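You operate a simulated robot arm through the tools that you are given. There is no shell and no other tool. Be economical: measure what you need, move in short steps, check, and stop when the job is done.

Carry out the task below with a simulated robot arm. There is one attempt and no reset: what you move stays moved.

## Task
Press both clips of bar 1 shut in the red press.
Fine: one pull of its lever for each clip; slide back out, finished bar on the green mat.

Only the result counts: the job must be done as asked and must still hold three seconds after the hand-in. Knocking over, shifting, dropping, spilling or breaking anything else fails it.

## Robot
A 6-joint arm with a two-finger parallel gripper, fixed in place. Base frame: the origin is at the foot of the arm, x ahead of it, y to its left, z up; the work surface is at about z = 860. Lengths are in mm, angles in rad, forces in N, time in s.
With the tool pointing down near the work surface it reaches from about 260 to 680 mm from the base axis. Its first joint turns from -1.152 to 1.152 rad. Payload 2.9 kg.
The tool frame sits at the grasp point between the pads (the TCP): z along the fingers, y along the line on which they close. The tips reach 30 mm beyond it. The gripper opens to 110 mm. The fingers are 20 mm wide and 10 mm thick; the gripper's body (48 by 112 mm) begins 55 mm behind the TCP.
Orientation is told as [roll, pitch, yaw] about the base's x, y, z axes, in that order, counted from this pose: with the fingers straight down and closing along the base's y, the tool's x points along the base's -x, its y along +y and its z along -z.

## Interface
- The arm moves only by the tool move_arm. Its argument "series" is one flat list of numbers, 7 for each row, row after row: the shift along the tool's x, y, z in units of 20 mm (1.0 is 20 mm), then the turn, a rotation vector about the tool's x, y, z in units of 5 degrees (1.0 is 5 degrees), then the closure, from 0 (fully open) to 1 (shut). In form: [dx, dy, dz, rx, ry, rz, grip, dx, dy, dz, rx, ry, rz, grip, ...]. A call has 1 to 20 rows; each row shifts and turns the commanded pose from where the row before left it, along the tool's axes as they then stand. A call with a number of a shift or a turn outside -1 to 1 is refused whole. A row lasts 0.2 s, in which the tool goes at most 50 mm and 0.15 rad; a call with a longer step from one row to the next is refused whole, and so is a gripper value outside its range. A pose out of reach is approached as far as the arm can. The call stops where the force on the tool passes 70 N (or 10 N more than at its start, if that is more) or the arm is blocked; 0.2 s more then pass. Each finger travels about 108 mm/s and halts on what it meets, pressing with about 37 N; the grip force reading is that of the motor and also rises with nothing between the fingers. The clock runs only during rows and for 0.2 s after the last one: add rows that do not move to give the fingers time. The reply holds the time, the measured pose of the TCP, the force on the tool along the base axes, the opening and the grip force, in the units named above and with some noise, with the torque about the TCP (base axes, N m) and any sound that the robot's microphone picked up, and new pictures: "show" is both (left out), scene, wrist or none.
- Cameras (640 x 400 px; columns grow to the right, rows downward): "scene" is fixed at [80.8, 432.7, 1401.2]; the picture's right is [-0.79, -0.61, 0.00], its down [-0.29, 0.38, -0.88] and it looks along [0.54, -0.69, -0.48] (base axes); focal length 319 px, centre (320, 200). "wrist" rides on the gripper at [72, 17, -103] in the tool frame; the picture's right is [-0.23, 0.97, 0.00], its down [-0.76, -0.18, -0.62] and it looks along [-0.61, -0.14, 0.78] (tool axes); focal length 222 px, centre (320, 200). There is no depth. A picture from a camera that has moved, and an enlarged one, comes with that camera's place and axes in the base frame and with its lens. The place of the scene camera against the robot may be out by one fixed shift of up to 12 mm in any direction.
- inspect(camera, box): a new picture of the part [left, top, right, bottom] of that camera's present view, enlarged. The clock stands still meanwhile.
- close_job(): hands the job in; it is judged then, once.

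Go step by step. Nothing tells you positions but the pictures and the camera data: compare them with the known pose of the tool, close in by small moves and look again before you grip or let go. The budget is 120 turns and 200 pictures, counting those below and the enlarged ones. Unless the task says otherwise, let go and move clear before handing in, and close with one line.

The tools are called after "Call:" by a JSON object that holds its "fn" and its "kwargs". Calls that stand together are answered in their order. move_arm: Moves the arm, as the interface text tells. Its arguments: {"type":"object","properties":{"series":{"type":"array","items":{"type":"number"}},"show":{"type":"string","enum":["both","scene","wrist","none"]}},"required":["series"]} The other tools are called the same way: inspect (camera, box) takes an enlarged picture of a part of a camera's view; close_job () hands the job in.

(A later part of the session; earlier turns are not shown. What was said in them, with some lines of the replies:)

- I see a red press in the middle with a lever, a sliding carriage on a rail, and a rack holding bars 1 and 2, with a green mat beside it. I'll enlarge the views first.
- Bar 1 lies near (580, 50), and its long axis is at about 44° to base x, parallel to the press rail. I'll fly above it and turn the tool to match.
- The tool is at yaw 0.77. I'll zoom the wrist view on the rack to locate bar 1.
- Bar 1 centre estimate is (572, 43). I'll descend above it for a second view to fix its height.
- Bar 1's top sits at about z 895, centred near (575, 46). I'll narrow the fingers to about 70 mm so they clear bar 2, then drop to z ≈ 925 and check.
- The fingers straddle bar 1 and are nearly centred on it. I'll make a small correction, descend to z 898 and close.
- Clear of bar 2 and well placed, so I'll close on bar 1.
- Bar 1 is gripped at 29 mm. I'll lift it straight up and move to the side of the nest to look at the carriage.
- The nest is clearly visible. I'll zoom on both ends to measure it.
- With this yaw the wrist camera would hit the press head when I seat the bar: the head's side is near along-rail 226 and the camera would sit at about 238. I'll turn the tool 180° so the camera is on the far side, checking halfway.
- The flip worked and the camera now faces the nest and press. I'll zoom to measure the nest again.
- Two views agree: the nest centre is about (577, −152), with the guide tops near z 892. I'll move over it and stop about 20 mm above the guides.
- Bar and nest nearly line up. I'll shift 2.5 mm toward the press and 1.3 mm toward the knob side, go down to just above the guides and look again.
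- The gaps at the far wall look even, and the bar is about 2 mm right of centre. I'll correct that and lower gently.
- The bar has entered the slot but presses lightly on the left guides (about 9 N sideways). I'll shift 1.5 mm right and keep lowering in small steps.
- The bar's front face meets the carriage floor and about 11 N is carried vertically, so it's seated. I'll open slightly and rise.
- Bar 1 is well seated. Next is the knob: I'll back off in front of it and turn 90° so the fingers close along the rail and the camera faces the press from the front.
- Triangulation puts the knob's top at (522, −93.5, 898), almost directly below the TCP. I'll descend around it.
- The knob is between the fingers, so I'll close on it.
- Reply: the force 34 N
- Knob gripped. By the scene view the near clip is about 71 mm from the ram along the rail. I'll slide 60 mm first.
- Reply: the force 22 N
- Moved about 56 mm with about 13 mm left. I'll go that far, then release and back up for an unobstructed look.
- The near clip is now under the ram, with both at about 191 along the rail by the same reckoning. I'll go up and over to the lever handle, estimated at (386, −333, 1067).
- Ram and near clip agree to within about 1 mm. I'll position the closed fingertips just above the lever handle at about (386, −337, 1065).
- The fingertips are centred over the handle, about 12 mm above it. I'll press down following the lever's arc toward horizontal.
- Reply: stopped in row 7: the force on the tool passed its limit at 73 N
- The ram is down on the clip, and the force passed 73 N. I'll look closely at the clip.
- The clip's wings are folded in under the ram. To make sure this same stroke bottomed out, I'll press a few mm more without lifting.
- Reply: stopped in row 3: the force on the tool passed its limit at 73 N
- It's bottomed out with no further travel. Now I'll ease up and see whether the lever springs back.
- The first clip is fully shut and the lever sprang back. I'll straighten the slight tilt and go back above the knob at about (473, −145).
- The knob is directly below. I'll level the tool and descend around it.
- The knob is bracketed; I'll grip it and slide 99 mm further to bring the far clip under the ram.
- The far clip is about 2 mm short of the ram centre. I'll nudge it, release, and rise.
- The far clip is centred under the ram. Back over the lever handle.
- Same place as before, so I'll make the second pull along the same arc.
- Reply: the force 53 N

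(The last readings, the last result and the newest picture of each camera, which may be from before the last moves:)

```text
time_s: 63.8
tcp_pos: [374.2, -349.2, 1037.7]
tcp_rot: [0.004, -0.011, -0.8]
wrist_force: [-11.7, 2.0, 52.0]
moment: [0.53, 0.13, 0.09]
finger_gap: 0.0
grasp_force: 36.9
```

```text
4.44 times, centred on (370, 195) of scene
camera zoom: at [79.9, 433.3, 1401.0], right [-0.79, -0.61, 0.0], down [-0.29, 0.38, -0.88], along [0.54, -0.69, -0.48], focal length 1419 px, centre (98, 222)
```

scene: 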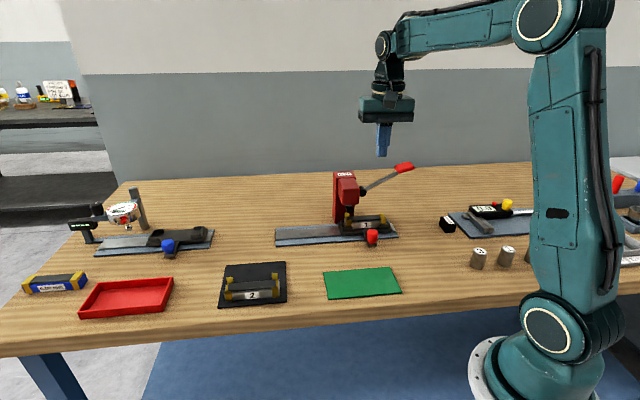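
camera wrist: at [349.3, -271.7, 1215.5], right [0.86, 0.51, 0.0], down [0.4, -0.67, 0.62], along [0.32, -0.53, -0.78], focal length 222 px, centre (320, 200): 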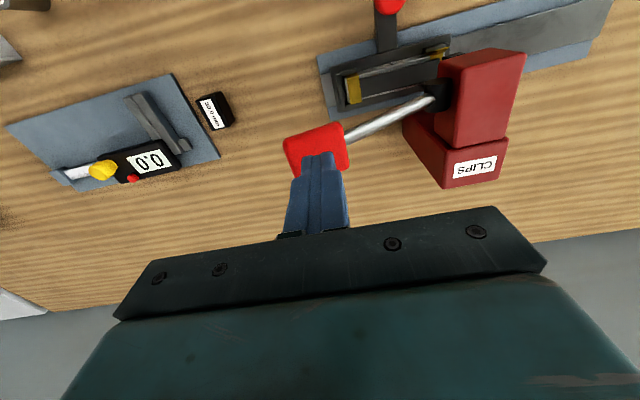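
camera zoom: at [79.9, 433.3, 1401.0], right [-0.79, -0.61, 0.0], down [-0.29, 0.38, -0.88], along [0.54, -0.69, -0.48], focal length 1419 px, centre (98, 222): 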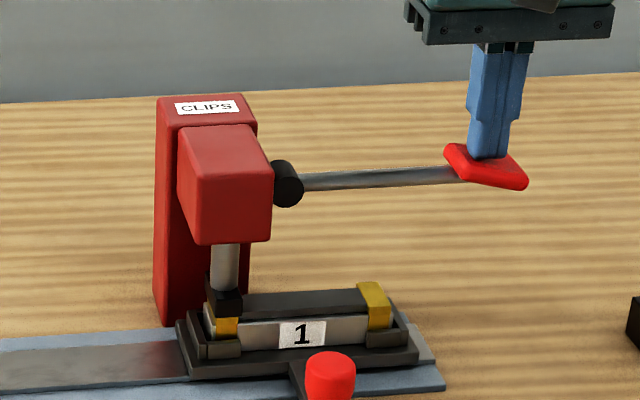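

It's at the same bottom height as the first stroke. I'll press slightly more to be sure, then let it return.

Call:
{"fn": "move_arm", "kwargs": {"series": [0, 0, 0.1, 0, 0, 0, 1, 0, 0, 0.1, 0, 0, 0, 1], "show": "none"}}

Call:
{"fn": "move_arm", "kwargs": {"series": [0, 0.075, -0.6, 0, 0, 0, 1, 0, 0.175, -0.6, 0, 0, 0, 1, 0, 0.175, -0.6, 0, 0, 0, 1, 0, 0.1, -0.6, 0, 0, 0, 1, 0, 0.1, -0.6, 0, 0, 0, 1, 0, 0, -0.9, 0, 0, 0, 1, 0, 0, -0.9, 0, 0, 0, 1], "show": "none"}}

Call:
{"fn": "inspect", "kwargs": {"camera": "scene", "box": [310, 150, 430, 240]}}

Call:
{"fn": "inspect", "kwargs": {"camera": "scene", "box": [335, 190, 385, 235]}}

```text
time_s: 64.4
tcp_pos: [373.8, -348.8, 1038.2]
tcp_rot: [0.001, -0.014, -0.801]
wrist_force: [-6.9, 4.8, 12.6]
moment: [0.3, 0.23, 0.06]
finger_gap: 0.0
grasp_force: 36.7
stopped in row 2: the force on the tool passed its limit at 72 N (the readings are from after the stop); the commanded pose is now the measured one
```

```text
time_s: 66.0
tcp_pos: [380.7, -340.7, 1133.3]
tcp_rot: [0.001, -0.013, -0.802]
wrist_force: [0.1, -0.1, 0.2]
moment: [-0.01, 0.01, -0.03]
finger_gap: 0.1
grasp_force: 36.7
```

```text
4.44 times, centred on (370, 195) of scene
camera zoom: at [80.8, 432.7, 1401.2], right [-0.79, -0.61, 0.0], down [-0.29, 0.38, -0.88], along [0.54, -0.69, -0.48], focal length 1419 px, centre (98, 222)
```

zoom: 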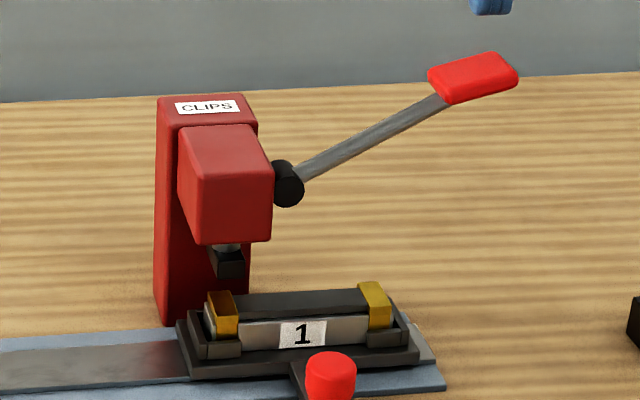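

```text
8.89 times, centred on (360, 212) of scene
camera zoom: at [80.8, 432.7, 1401.2], right [-0.79, -0.61, 0.0], down [-0.29, 0.38, -0.88], along [0.54, -0.69, -0.48], focal length 2839 px, centre (-36, 89)
```

zoom: 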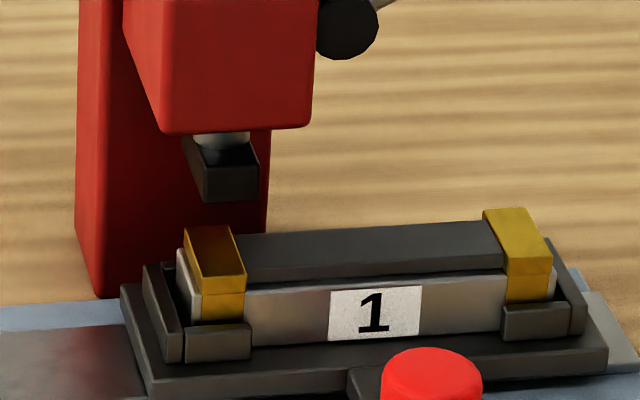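

Both clips are shut and the lever is back up. I'll return above the knob at about (401, −217) to slide the carriage out.

Call:
{"fn": "move_arm", "kwargs": {"series": [0, 0, 0, 0, 0.15, 0, 0.8, 0.62, 0.836, 0, 0, 0, 0, 0.5, 0.62, 0.836, 0, 0, 0, 0, 0.4, 0.62, 0.836, 0, 0, 0, 0, 0.4, 0.62, 0.836, 0, 0, 0, 0, 0.4, 0.62, 0.836, 0, 0, 0, 0, 0.4, 0.62, 0.836, 0, 0, 0, 0, 0.4, 0, 0, 0.94, 0, 0, 0, 0.4, 0, 0, 0.94, 0, 0, 0, 0.4, 0, 0, 0.94, 0, 0, 0, 0.4, 0, 0, 0.94, 0, 0, 0, 0.4, 0, 0, 0.94, 0, 0, 0, 0.4, 0, 0, 0.94, 0, 0, 0, 0.4], "show": "wrist"}}

```text
time_s: 68.8
tcp_pos: [403.8, -216.5, 1019.8]
tcp_rot: [0.001, -0.002, -0.803]
wrist_force: [0.5, 0.7, 0.3]
moment: [0.0, 0.01, -0.02]
finger_gap: 65.9
grasp_force: 0.1
camera wrist: at [366.7, -153.1, 1123.0], right [0.86, 0.51, 0.0], down [0.4, -0.67, 0.62], along [0.32, -0.53, -0.78], focal length 222 px, centre (320, 200)
```

wrist: 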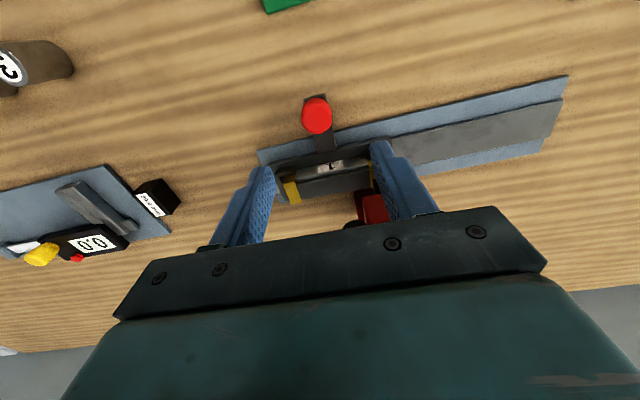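

Aligned; I'll descend and grip.

Call:
{"fn": "move_arm", "kwargs": {"series": [0, -0.05, 0.93, 0, 0, 0, 0.4, 0, 0, 0.93, 0, 0, 0, 0.4, 0, 0, 0.93, 0, 0, 0, 0.4, 0, 0, 0.93, 0, 0, 0, 0.4, 0, 0, 0.93, 0, 0, 0, 0.4, 0, 0, 0.93, 0, 0, 0, 0.4, 0, 0, 0, 0, 0, 0, 0.6, 0, 0, 0, 0, 0, 0, 0.8, 0, 0, 0, 0, 0, 0, 1, 0, 0, 0, 0, 0, 0, 1], "show": "wrist"}}

```text
time_s: 71.0
tcp_pos: [401.6, -218.2, 907.8]
tcp_rot: [0.001, 0.002, -0.8]
wrist_force: [-2.6, -1.1, -4.9]
moment: [-0.94, -0.4, -0.1]
finger_gap: 29.5
grasp_force: 44.9
camera wrist: at [365.7, -153.6, 1011.2], right [0.86, 0.51, 0.0], down [0.4, -0.67, 0.62], along [0.32, -0.53, -0.78], focal length 222 px, centre (320, 200)
```

wrist: 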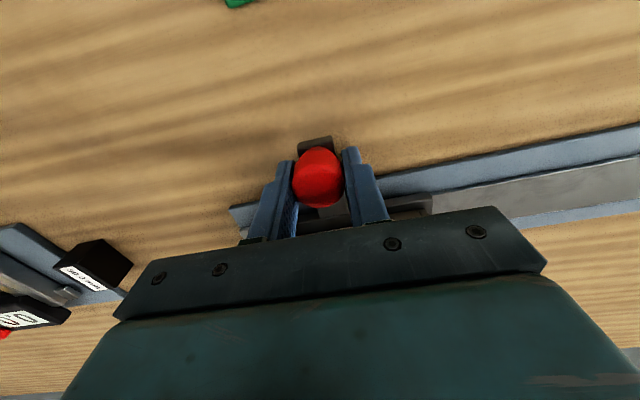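

Gripped; sliding back out by about 169 mm.

Call:
{"fn": "move_arm", "kwargs": {"series": [0.01, 0.495, 0, 0, 0, 0, 1, 0.01, 0.495, 0, 0, 0, 0, 1, 0.01, 0.495, 0, 0, 0, 0, 1, 0.01, 0.495, 0, 0, 0, 0, 1, 0.01, 0.495, 0, 0, 0, 0, 1, 0.01, 0.495, 0, 0, 0, 0, 1, 0.01, 0.495, 0, 0, 0, 0, 1, 0.01, 0.495, 0, 0, 0, 0, 1, 0.01, 0.495, 0, 0, 0, 0, 1, 0.01, 0.495, 0, 0, 0, 0, 1, 0.01, 0.495, 0, 0, 0, 0, 1, 0.01, 0.495, 0, 0, 0, 0, 1, 0.01, 0.495, 0, 0, 0, 0, 1, 0.01, 0.495, 0, 0, 0, 0, 1, 0.01, 0.495, 0, 0, 0, 0, 1, 0.01, 0.495, 0, 0, 0, 0, 1, 0.01, 0.495, 0, 0, 0, 0, 1], "show": "scene"}}

```text
time_s: 74.6
tcp_pos: [521.9, -98.4, 908.3]
tcp_rot: [0.001, -0.001, -0.801]
wrist_force: [3.9, -9.6, -16.4]
moment: [-0.87, -0.5, 0.17]
finger_gap: 29.8
grasp_force: 45.0
```

scene: 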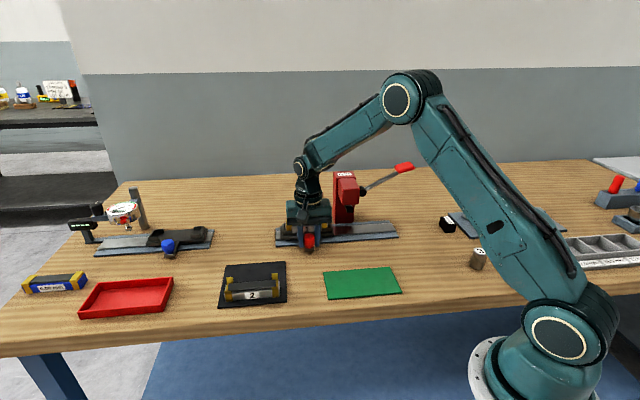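

The carriage is back at its start. I'll nudge it to the stop, release, rise, and begin turning back to the bar-grasp orientation.

Call:
{"fn": "move_arm", "kwargs": {"series": [0, 0.08, 0, 0, 0, 0, 1, 0, 0, 0, 0, 0, 0, 1, 0, 0, 0, 0, 0, 0, 0.6, 0, 0, 0, 0, 0, 0, 0.5, 0, 0, 0, 0, 0, 0, 0.5, 0, 0, -0.95, 0, 0, 0, 0.5, 0, 0, -0.95, 0, 0, 0, 0.5, 0, 0, -0.95, 0, 0, 0, 0.5, 0, 0, -0.95, 0, 0, 0, 0.5, 0, 0, -0.95, 0, 0, 0, 0.5, 0, 0, 0, 0, 0, 1, 0.5, 0, 0, 0, 0, 0, 1, 0.5, 0, 0, 0, 0, 0, 1, 0.5, 0, 0, 0, 0, 0, 1, 0.5, 0, 0, 0, 0, 0, 1, 0.5, 0, 0, 0, 0, 0, 1, 0.5, 0, 0, 0, 0, 0, 1, 0.5, 0, 0, 0, 0, 0, 1, 0.5, 0, 0, 0, 0, 0, 1, 0.5, 0, 0, 0, 0, 0, 1, 0.5], "show": "none"}}

Call:
{"fn": "move_arm", "kwargs": {"series": [0, 0, 0, 0, 0, 1, 0.5, 0, 0, 0, 0, 0, 1, 0.5, 0, 0, 0, 0, 0, 1, 0.5, 0, 0, 0, 0, 0, 1, 0.5, 0, 0, 0, 0, 0, 1, 0.5, 0, 0, 0, 0, 0, 1, 0.5, 0, 0, 0, 0, 0, 1, 0.5, 0, 0, 0, 0, 0, 1, 0.5, 0, 0, 0, 0, 0, 0, 0.5], "show": "both"}}

Call:
{"fn": "inspect", "kwargs": {"camera": "wrist", "box": [240, 0, 500, 190]}}

```text
time_s: 78.8
tcp_pos: [521.4, -97.7, 1002.6]
tcp_rot: [0.003, 0.001, -1.677]
wrist_force: [0.0, -0.9, 0.2]
moment: [0.01, -0.01, -0.03]
finger_gap: 54.6
grasp_force: 0.0
```

```text
time_s: 80.8
tcp_pos: [522.4, -96.7, 1004.1]
tcp_rot: [0.004, 0.002, -2.373]
wrist_force: [-1.5, -0.8, 0.0]
moment: [-0.01, 0.0, 0.01]
finger_gap: 55.1
grasp_force: 0.1
camera wrist: at [587.3, -58.4, 1107.3], right [0.51, -0.86, 0.0], down [-0.67, -0.4, 0.62], along [-0.53, -0.32, -0.78], focal length 222 px, centre (320, 200)
```

scene: 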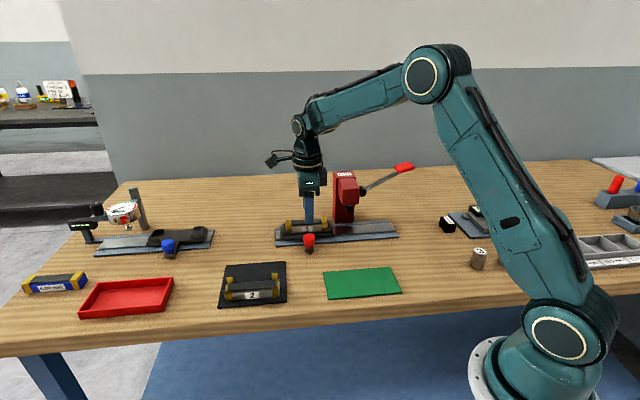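
wrist: 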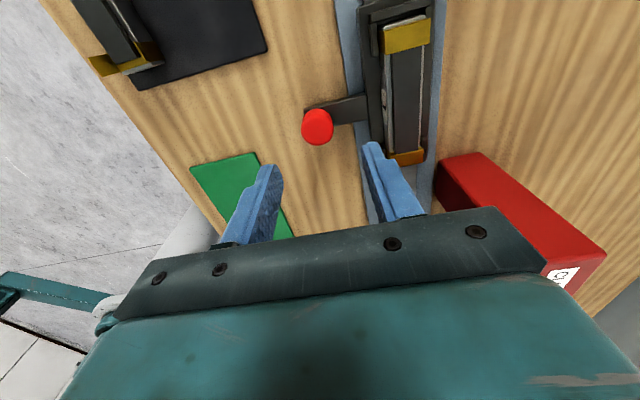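

```text
2.11 times, centred on (370, 95) of wrist
camera zoom: at [587.3, -58.4, 1107.3], right [0.51, -0.86, 0.0], down [-0.67, -0.4, 0.62], along [-0.53, -0.32, -0.78], focal length 468 px, centre (215, 421)
```

zoom: 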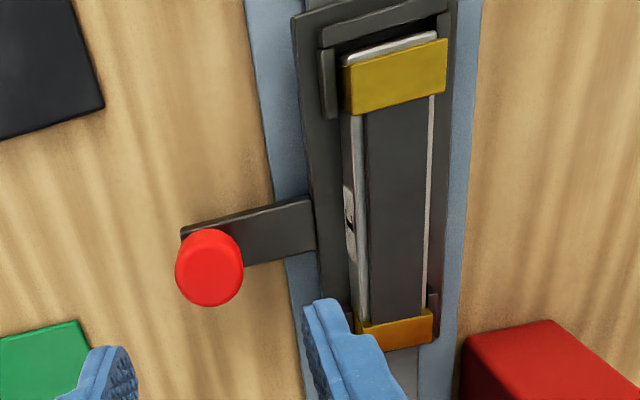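

Both clips are seen shut from above. I'll move over the bar and descend to just short of the grasp height.

Call:
{"fn": "move_arm", "kwargs": {"series": [0, 0.95, 0, 0, 0, 0, 0.54, 0, 0.95, 0, 0, 0, 0, 0.54, 0, 0.95, 0, 0, 0, 0, 0.54, 0, 0.95, 0, 0, 0, 0, 0.54, 0, 0, 0.9, 0, 0, 0, 0.54, 0, 0, 0.9, 0, 0, 0, 0.54, 0, 0, 0.9, 0, 0, 0, 0.54, 0, 0, 0.9, 0, 0, 0, 0.54], "show": "wrist"}}

Call:
{"fn": "inspect", "kwargs": {"camera": "wrist", "box": [200, 20, 440, 200]}}

Call:
{"fn": "inspect", "kwargs": {"camera": "scene", "box": [270, 190, 350, 250]}}

```text
time_s: 82.6
tcp_pos: [574.9, -152.3, 930.8]
tcp_rot: [0.0, 0.001, -2.372]
wrist_force: [-0.2, -0.4, 0.5]
moment: [0.03, -0.03, 0.01]
finger_gap: 50.8
grasp_force: 0.0
camera wrist: at [639.8, -113.7, 1034.8], right [0.51, -0.86, 0.0], down [-0.67, -0.4, 0.62], along [-0.53, -0.32, -0.78], focal length 222 px, centre (320, 200)
```

wrist: 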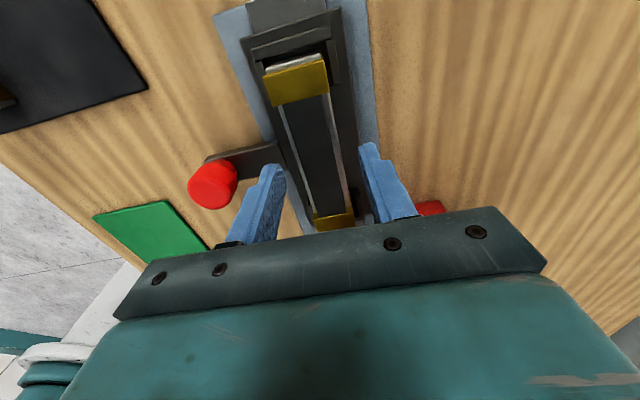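

```text
2.22 times, centred on (320, 110) of wrist
camera zoom: at [639.8, -113.7, 1034.8], right [0.51, -0.86, 0.0], down [-0.67, -0.4, 0.62], along [-0.53, -0.32, -0.78], focal length 494 px, centre (320, 400)
```

zoom: 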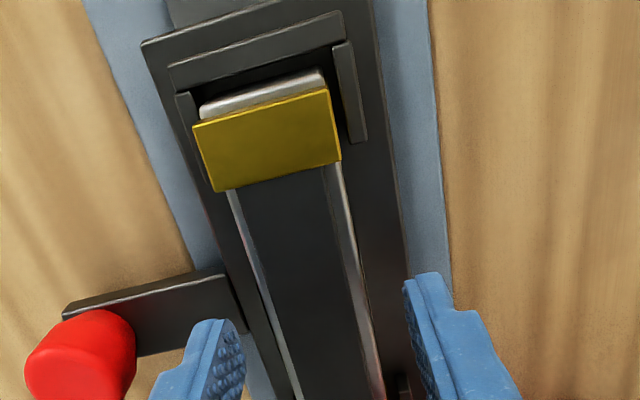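

```text
6.67 times, centred on (310, 220) of scene
camera zoom: at [80.8, 432.7, 1401.2], right [-0.79, -0.61, 0.0], down [-0.29, 0.38, -0.88], along [0.54, -0.69, -0.48], focal length 2129 px, centre (387, 67)
```

zoom: 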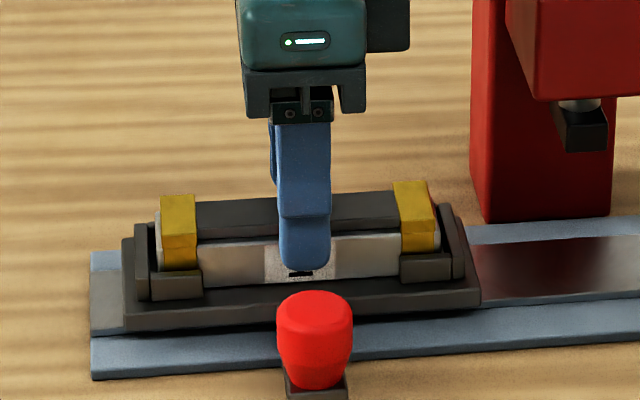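

Good alignment. Descending to 917 and closing.

Call:
{"fn": "move_arm", "kwargs": {"series": [0, 0, 0.35, 0, 0, 0, 0.54, 0, 0, 0.32, 0, 0, 0, 0.54, 0, 0, 0, 0, 0, 0, 0.54, 0, 0, 0, 0, 0, 0, 0.7, 0, 0, 0, 0, 0, 0, 0.85, 0, 0, 0, 0, 0, 0, 1, 0, 0, 0, 0, 0, 0, 1], "show": "none"}}

```text
time_s: 84.2
tcp_pos: [575.9, -152.4, 918.9]
tcp_rot: [0.0, 0.004, -2.371]
wrist_force: [0.6, -0.8, 0.1]
moment: [0.04, -0.01, 0.02]
finger_gap: 29.5
grasp_force: 37.0
```

Gripped. I'll lift, pull away from the press to the front, then carry it over the green mat at about (350, −78).

Call:
{"fn": "move_arm", "kwargs": {"series": [0, 0, -0.3, 0, 0, 0, 1, 0, 0, -0.6, 0, 0, 0, 1, 0, 0, -0.9, 0, 0, 0, 1, 0, 0, -0.9, 0, 0, 0, 1, 0, 0, -0.9, 0, 0, 0, 1, 0, 0, -0.9, 0, 0, 0, 1, 0, -0.95, 0, 0, 0, 0, 1, 0, -0.95, 0, 0, 0, 0, 1, 0, -0.95, 0, 0, 0, 0, 1, 0, -0.95, 0, 0, 0, 0, 1, 0, -0.95, 0, 0, 0, 0, 1, -0.923, -0.962, 0, 0, 0, 0, 1, -0.923, -0.962, 0, 0, 0, 0, 1, -0.923, -0.962, 0, 0, 0, 0, 1, -0.923, -0.962, 0, 0, 0, 0, 1, -0.923, -0.962, 0, 0, 0, 0, 1, -0.923, -0.962, 0, 0, 0, 0, 1], "show": "both"}}

Call:
{"fn": "inspect", "kwargs": {"camera": "scene", "box": [260, 190, 420, 310]}}

```text
time_s: 87.8
tcp_pos: [350.1, -77.6, 1006.2]
tcp_rot: [0.002, 0.003, -2.372]
wrist_force: [0.4, 0.3, -2.2]
moment: [-0.03, 0.04, 0.01]
finger_gap: 29.5
grasp_force: 36.8
camera wrist: at [414.5, -39.6, 1110.2], right [0.51, -0.86, 0.0], down [-0.67, -0.4, 0.62], along [-0.53, -0.32, -0.78], focal length 222 px, centre (320, 200)
```

scene: 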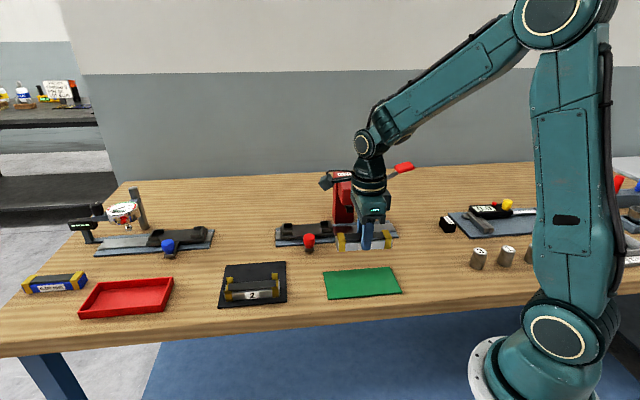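
wrist: 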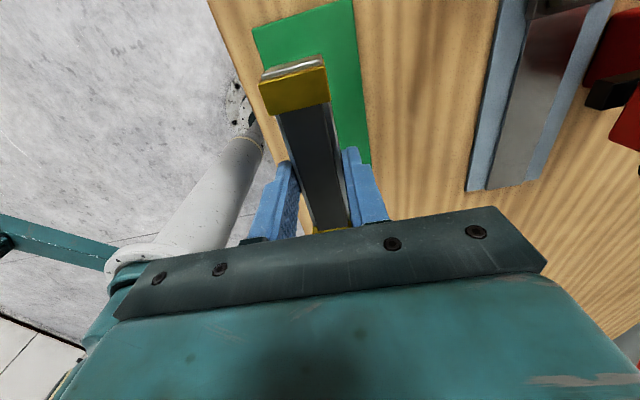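

```text
3.33 times, centred on (340, 250) of scene
camera zoom: at [80.8, 432.7, 1401.2], right [-0.79, -0.61, 0.0], down [-0.29, 0.38, -0.88], along [0.54, -0.69, -0.48], focal length 1065 px, centre (253, 33)
```

zoom: 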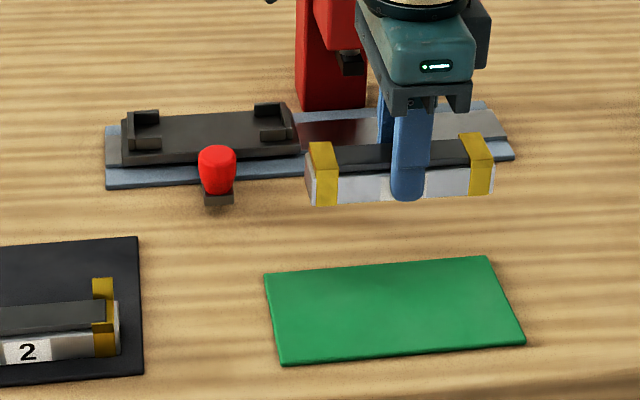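

The mat spans about 159 × 89 mm and the bar is nearly centred over it. I'll make a small correction and lower to about 12 mm above the mat.

Call:
{"fn": "move_arm", "kwargs": {"series": [0.15, 0.2, 0, 0, 0, 0, 1, 0, 0, 0.95, 0, 0, 0, 1, 0, 0, 0.95, 0, 0, 0, 1, 0, 0, 0.95, 0, 0, 0, 1, 0, 0, 0.95, 0, 0, 0, 1, 0, 0, 0.8, 0, 0, 0, 1], "show": "none"}}

Call:
{"fn": "inspect", "kwargs": {"camera": "scene", "box": [300, 230, 420, 310]}}

```text
time_s: 89.2
tcp_pos: [354.2, -76.9, 916.5]
tcp_rot: [0.001, 0.002, -2.372]
wrist_force: [-0.4, 0.5, -2.0]
moment: [-0.02, 0.01, 0.02]
finger_gap: 29.5
grasp_force: 37.3
```

```text
5.00 times, centred on (360, 270) of scene
camera zoom: at [80.8, 432.7, 1401.2], right [-0.79, -0.61, 0.0], down [-0.29, 0.38, -0.88], along [0.54, -0.69, -0.48], focal length 1597 px, centre (120, -150)
```

zoom: 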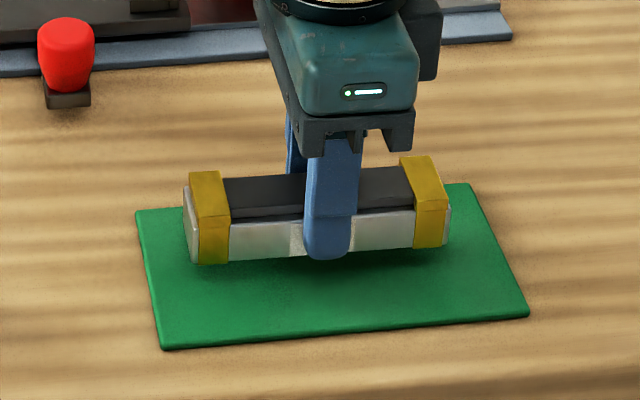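

The bar hangs level over the mat. Lowering slowly to contact.

Call:
{"fn": "move_arm", "kwargs": {"series": [0, 0, 0.3, 0, 0, 0, 1, 0, 0, 0.3, 0, 0, 0, 1, 0, 0, 0.1, 0, 0, 0, 1, 0, 0, 0.1, 0, 0, 0, 1, 0, 0, 0, 0, 0, 0, 1], "show": "none"}}

Call:
{"fn": "inspect", "kwargs": {"camera": "scene", "box": [300, 230, 420, 310]}}

```text
time_s: 90.4
tcp_pos: [354.5, -78.8, 900.7]
tcp_rot: [0.002, 0.003, -2.372]
wrist_force: [-4.2, 2.2, 25.8]
moment: [-0.24, 0.56, -0.01]
finger_gap: 29.4
grasp_force: 36.7
```

```text
5.00 times, centred on (360, 270) of scene
camera zoom: at [80.4, 432.8, 1401.2], right [-0.79, -0.61, 0.0], down [-0.29, 0.38, -0.88], along [0.54, -0.69, -0.48], focal length 1597 px, centre (120, -150)
```

zoom: 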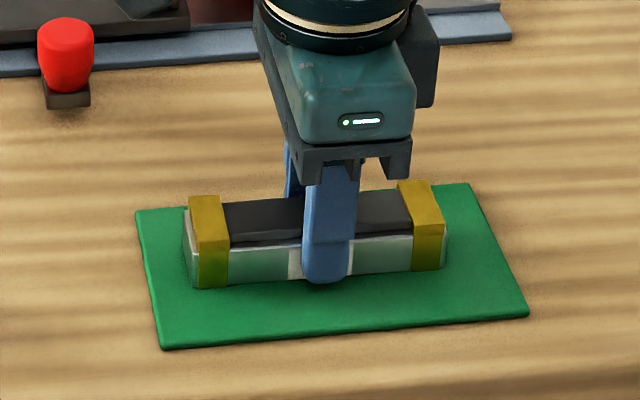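

It's in contact with the mat, with about 28 N carried. I'll relax slightly, open and rise.

Call:
{"fn": "move_arm", "kwargs": {"series": [0, 0, -0.08, 0, 0, 0, 1, 0, 0, 0, 0, 0, 0, 0.65, 0, 0, 0, 0, 0, 0, 0.5, 0, 0, 0, 0, 0, 0, 0.5, 0, 0, -0.5, 0, 0, 0, 0.5, 0, 0, -0.9, 0, 0, 0, 0.5, 0, 0, -0.9, 0, 0, 0, 0.5, 0, 0, -0.9, 0, 0, 0, 0.5, 0, 0, -0.9, 0, 0, 0, 0.5, 0, 0, -0.9, 0, 0, 0, 0.5, 0, 0, -0.9, 0, 0, 0, 0.5, 0, 0, -0.9, 0, 0, 0, 0.5], "show": "both"}}

Call:
{"fn": "inspect", "kwargs": {"camera": "scene", "box": [210, 190, 420, 310]}}

Call:
{"fn": "inspect", "kwargs": {"camera": "scene", "box": [320, 250, 410, 305]}}

```text
time_s: 93.0
tcp_pos: [354.6, -78.2, 1039.1]
tcp_rot: [0.0, 0.002, -2.372]
wrist_force: [-0.3, -0.3, 0.1]
moment: [0.01, 0.01, -0.03]
finger_gap: 54.9
grasp_force: 0.0
camera wrist: at [419.4, -39.4, 1141.5], right [0.51, -0.86, 0.0], down [-0.67, -0.4, 0.62], along [-0.53, -0.32, -0.78], focal length 222 px, centre (320, 200)
```

scene: 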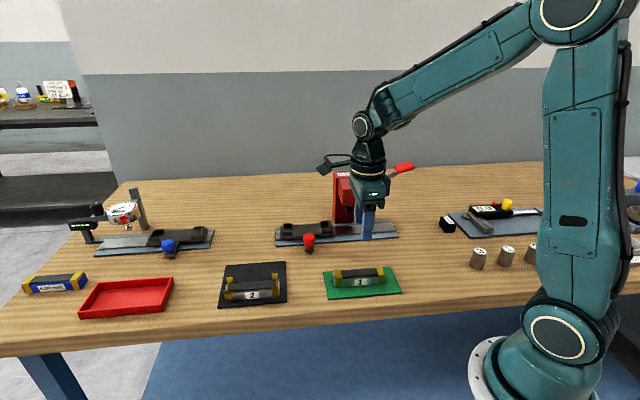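
wrist: 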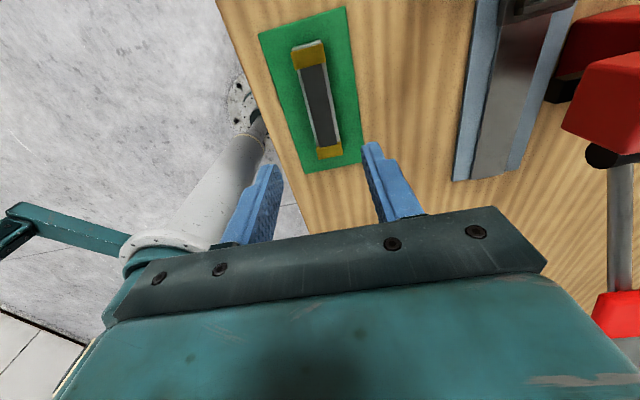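

```text
3.05 times, centred on (315, 250) of scene
camera zoom: at [80.8, 432.7, 1401.2], right [-0.79, -0.61, 0.0], down [-0.29, 0.38, -0.88], along [0.54, -0.69, -0.48], focal length 973 px, centre (335, 48)
```

zoom: 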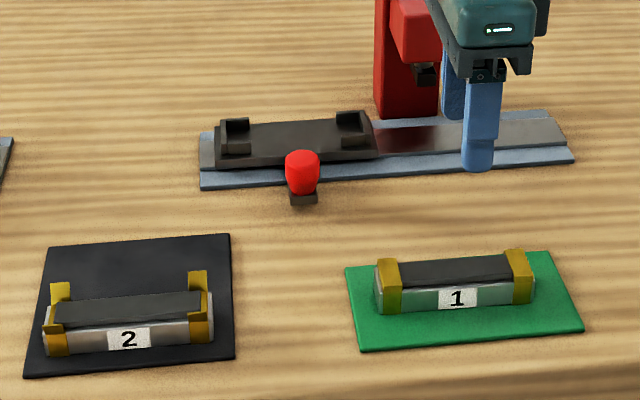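

```text
7.11 times, centred on (365, 278) of scene
camera zoom: at [80.8, 432.7, 1401.2], right [-0.79, -0.61, 0.0], down [-0.29, 0.38, -0.88], along [0.54, -0.69, -0.48], focal length 2271 px, centre (0, -351)
```

zoom: 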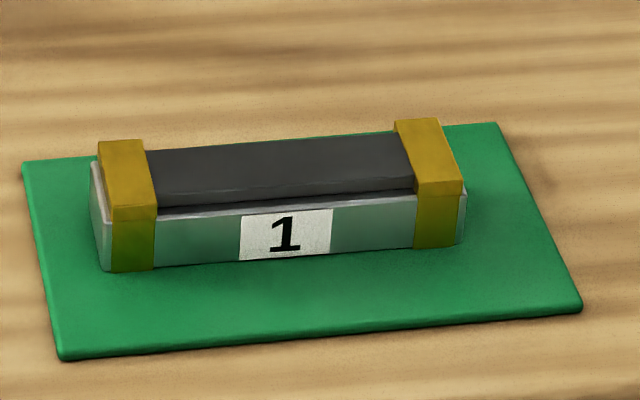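

Bar 1 rests on the green mat with both clips shut, the carriage is back out, and bar 2 is untouched in its rack. The hand is clear, so I'm handing in.

Call:
{"fn": "close_job", "kwargs": {}}

```text
The job is handed in.
```

I pressed both clips of bar 1 shut with one lever pull each. The carriage is slid back out and the finished bar lies on the green mat; the job is handed in.
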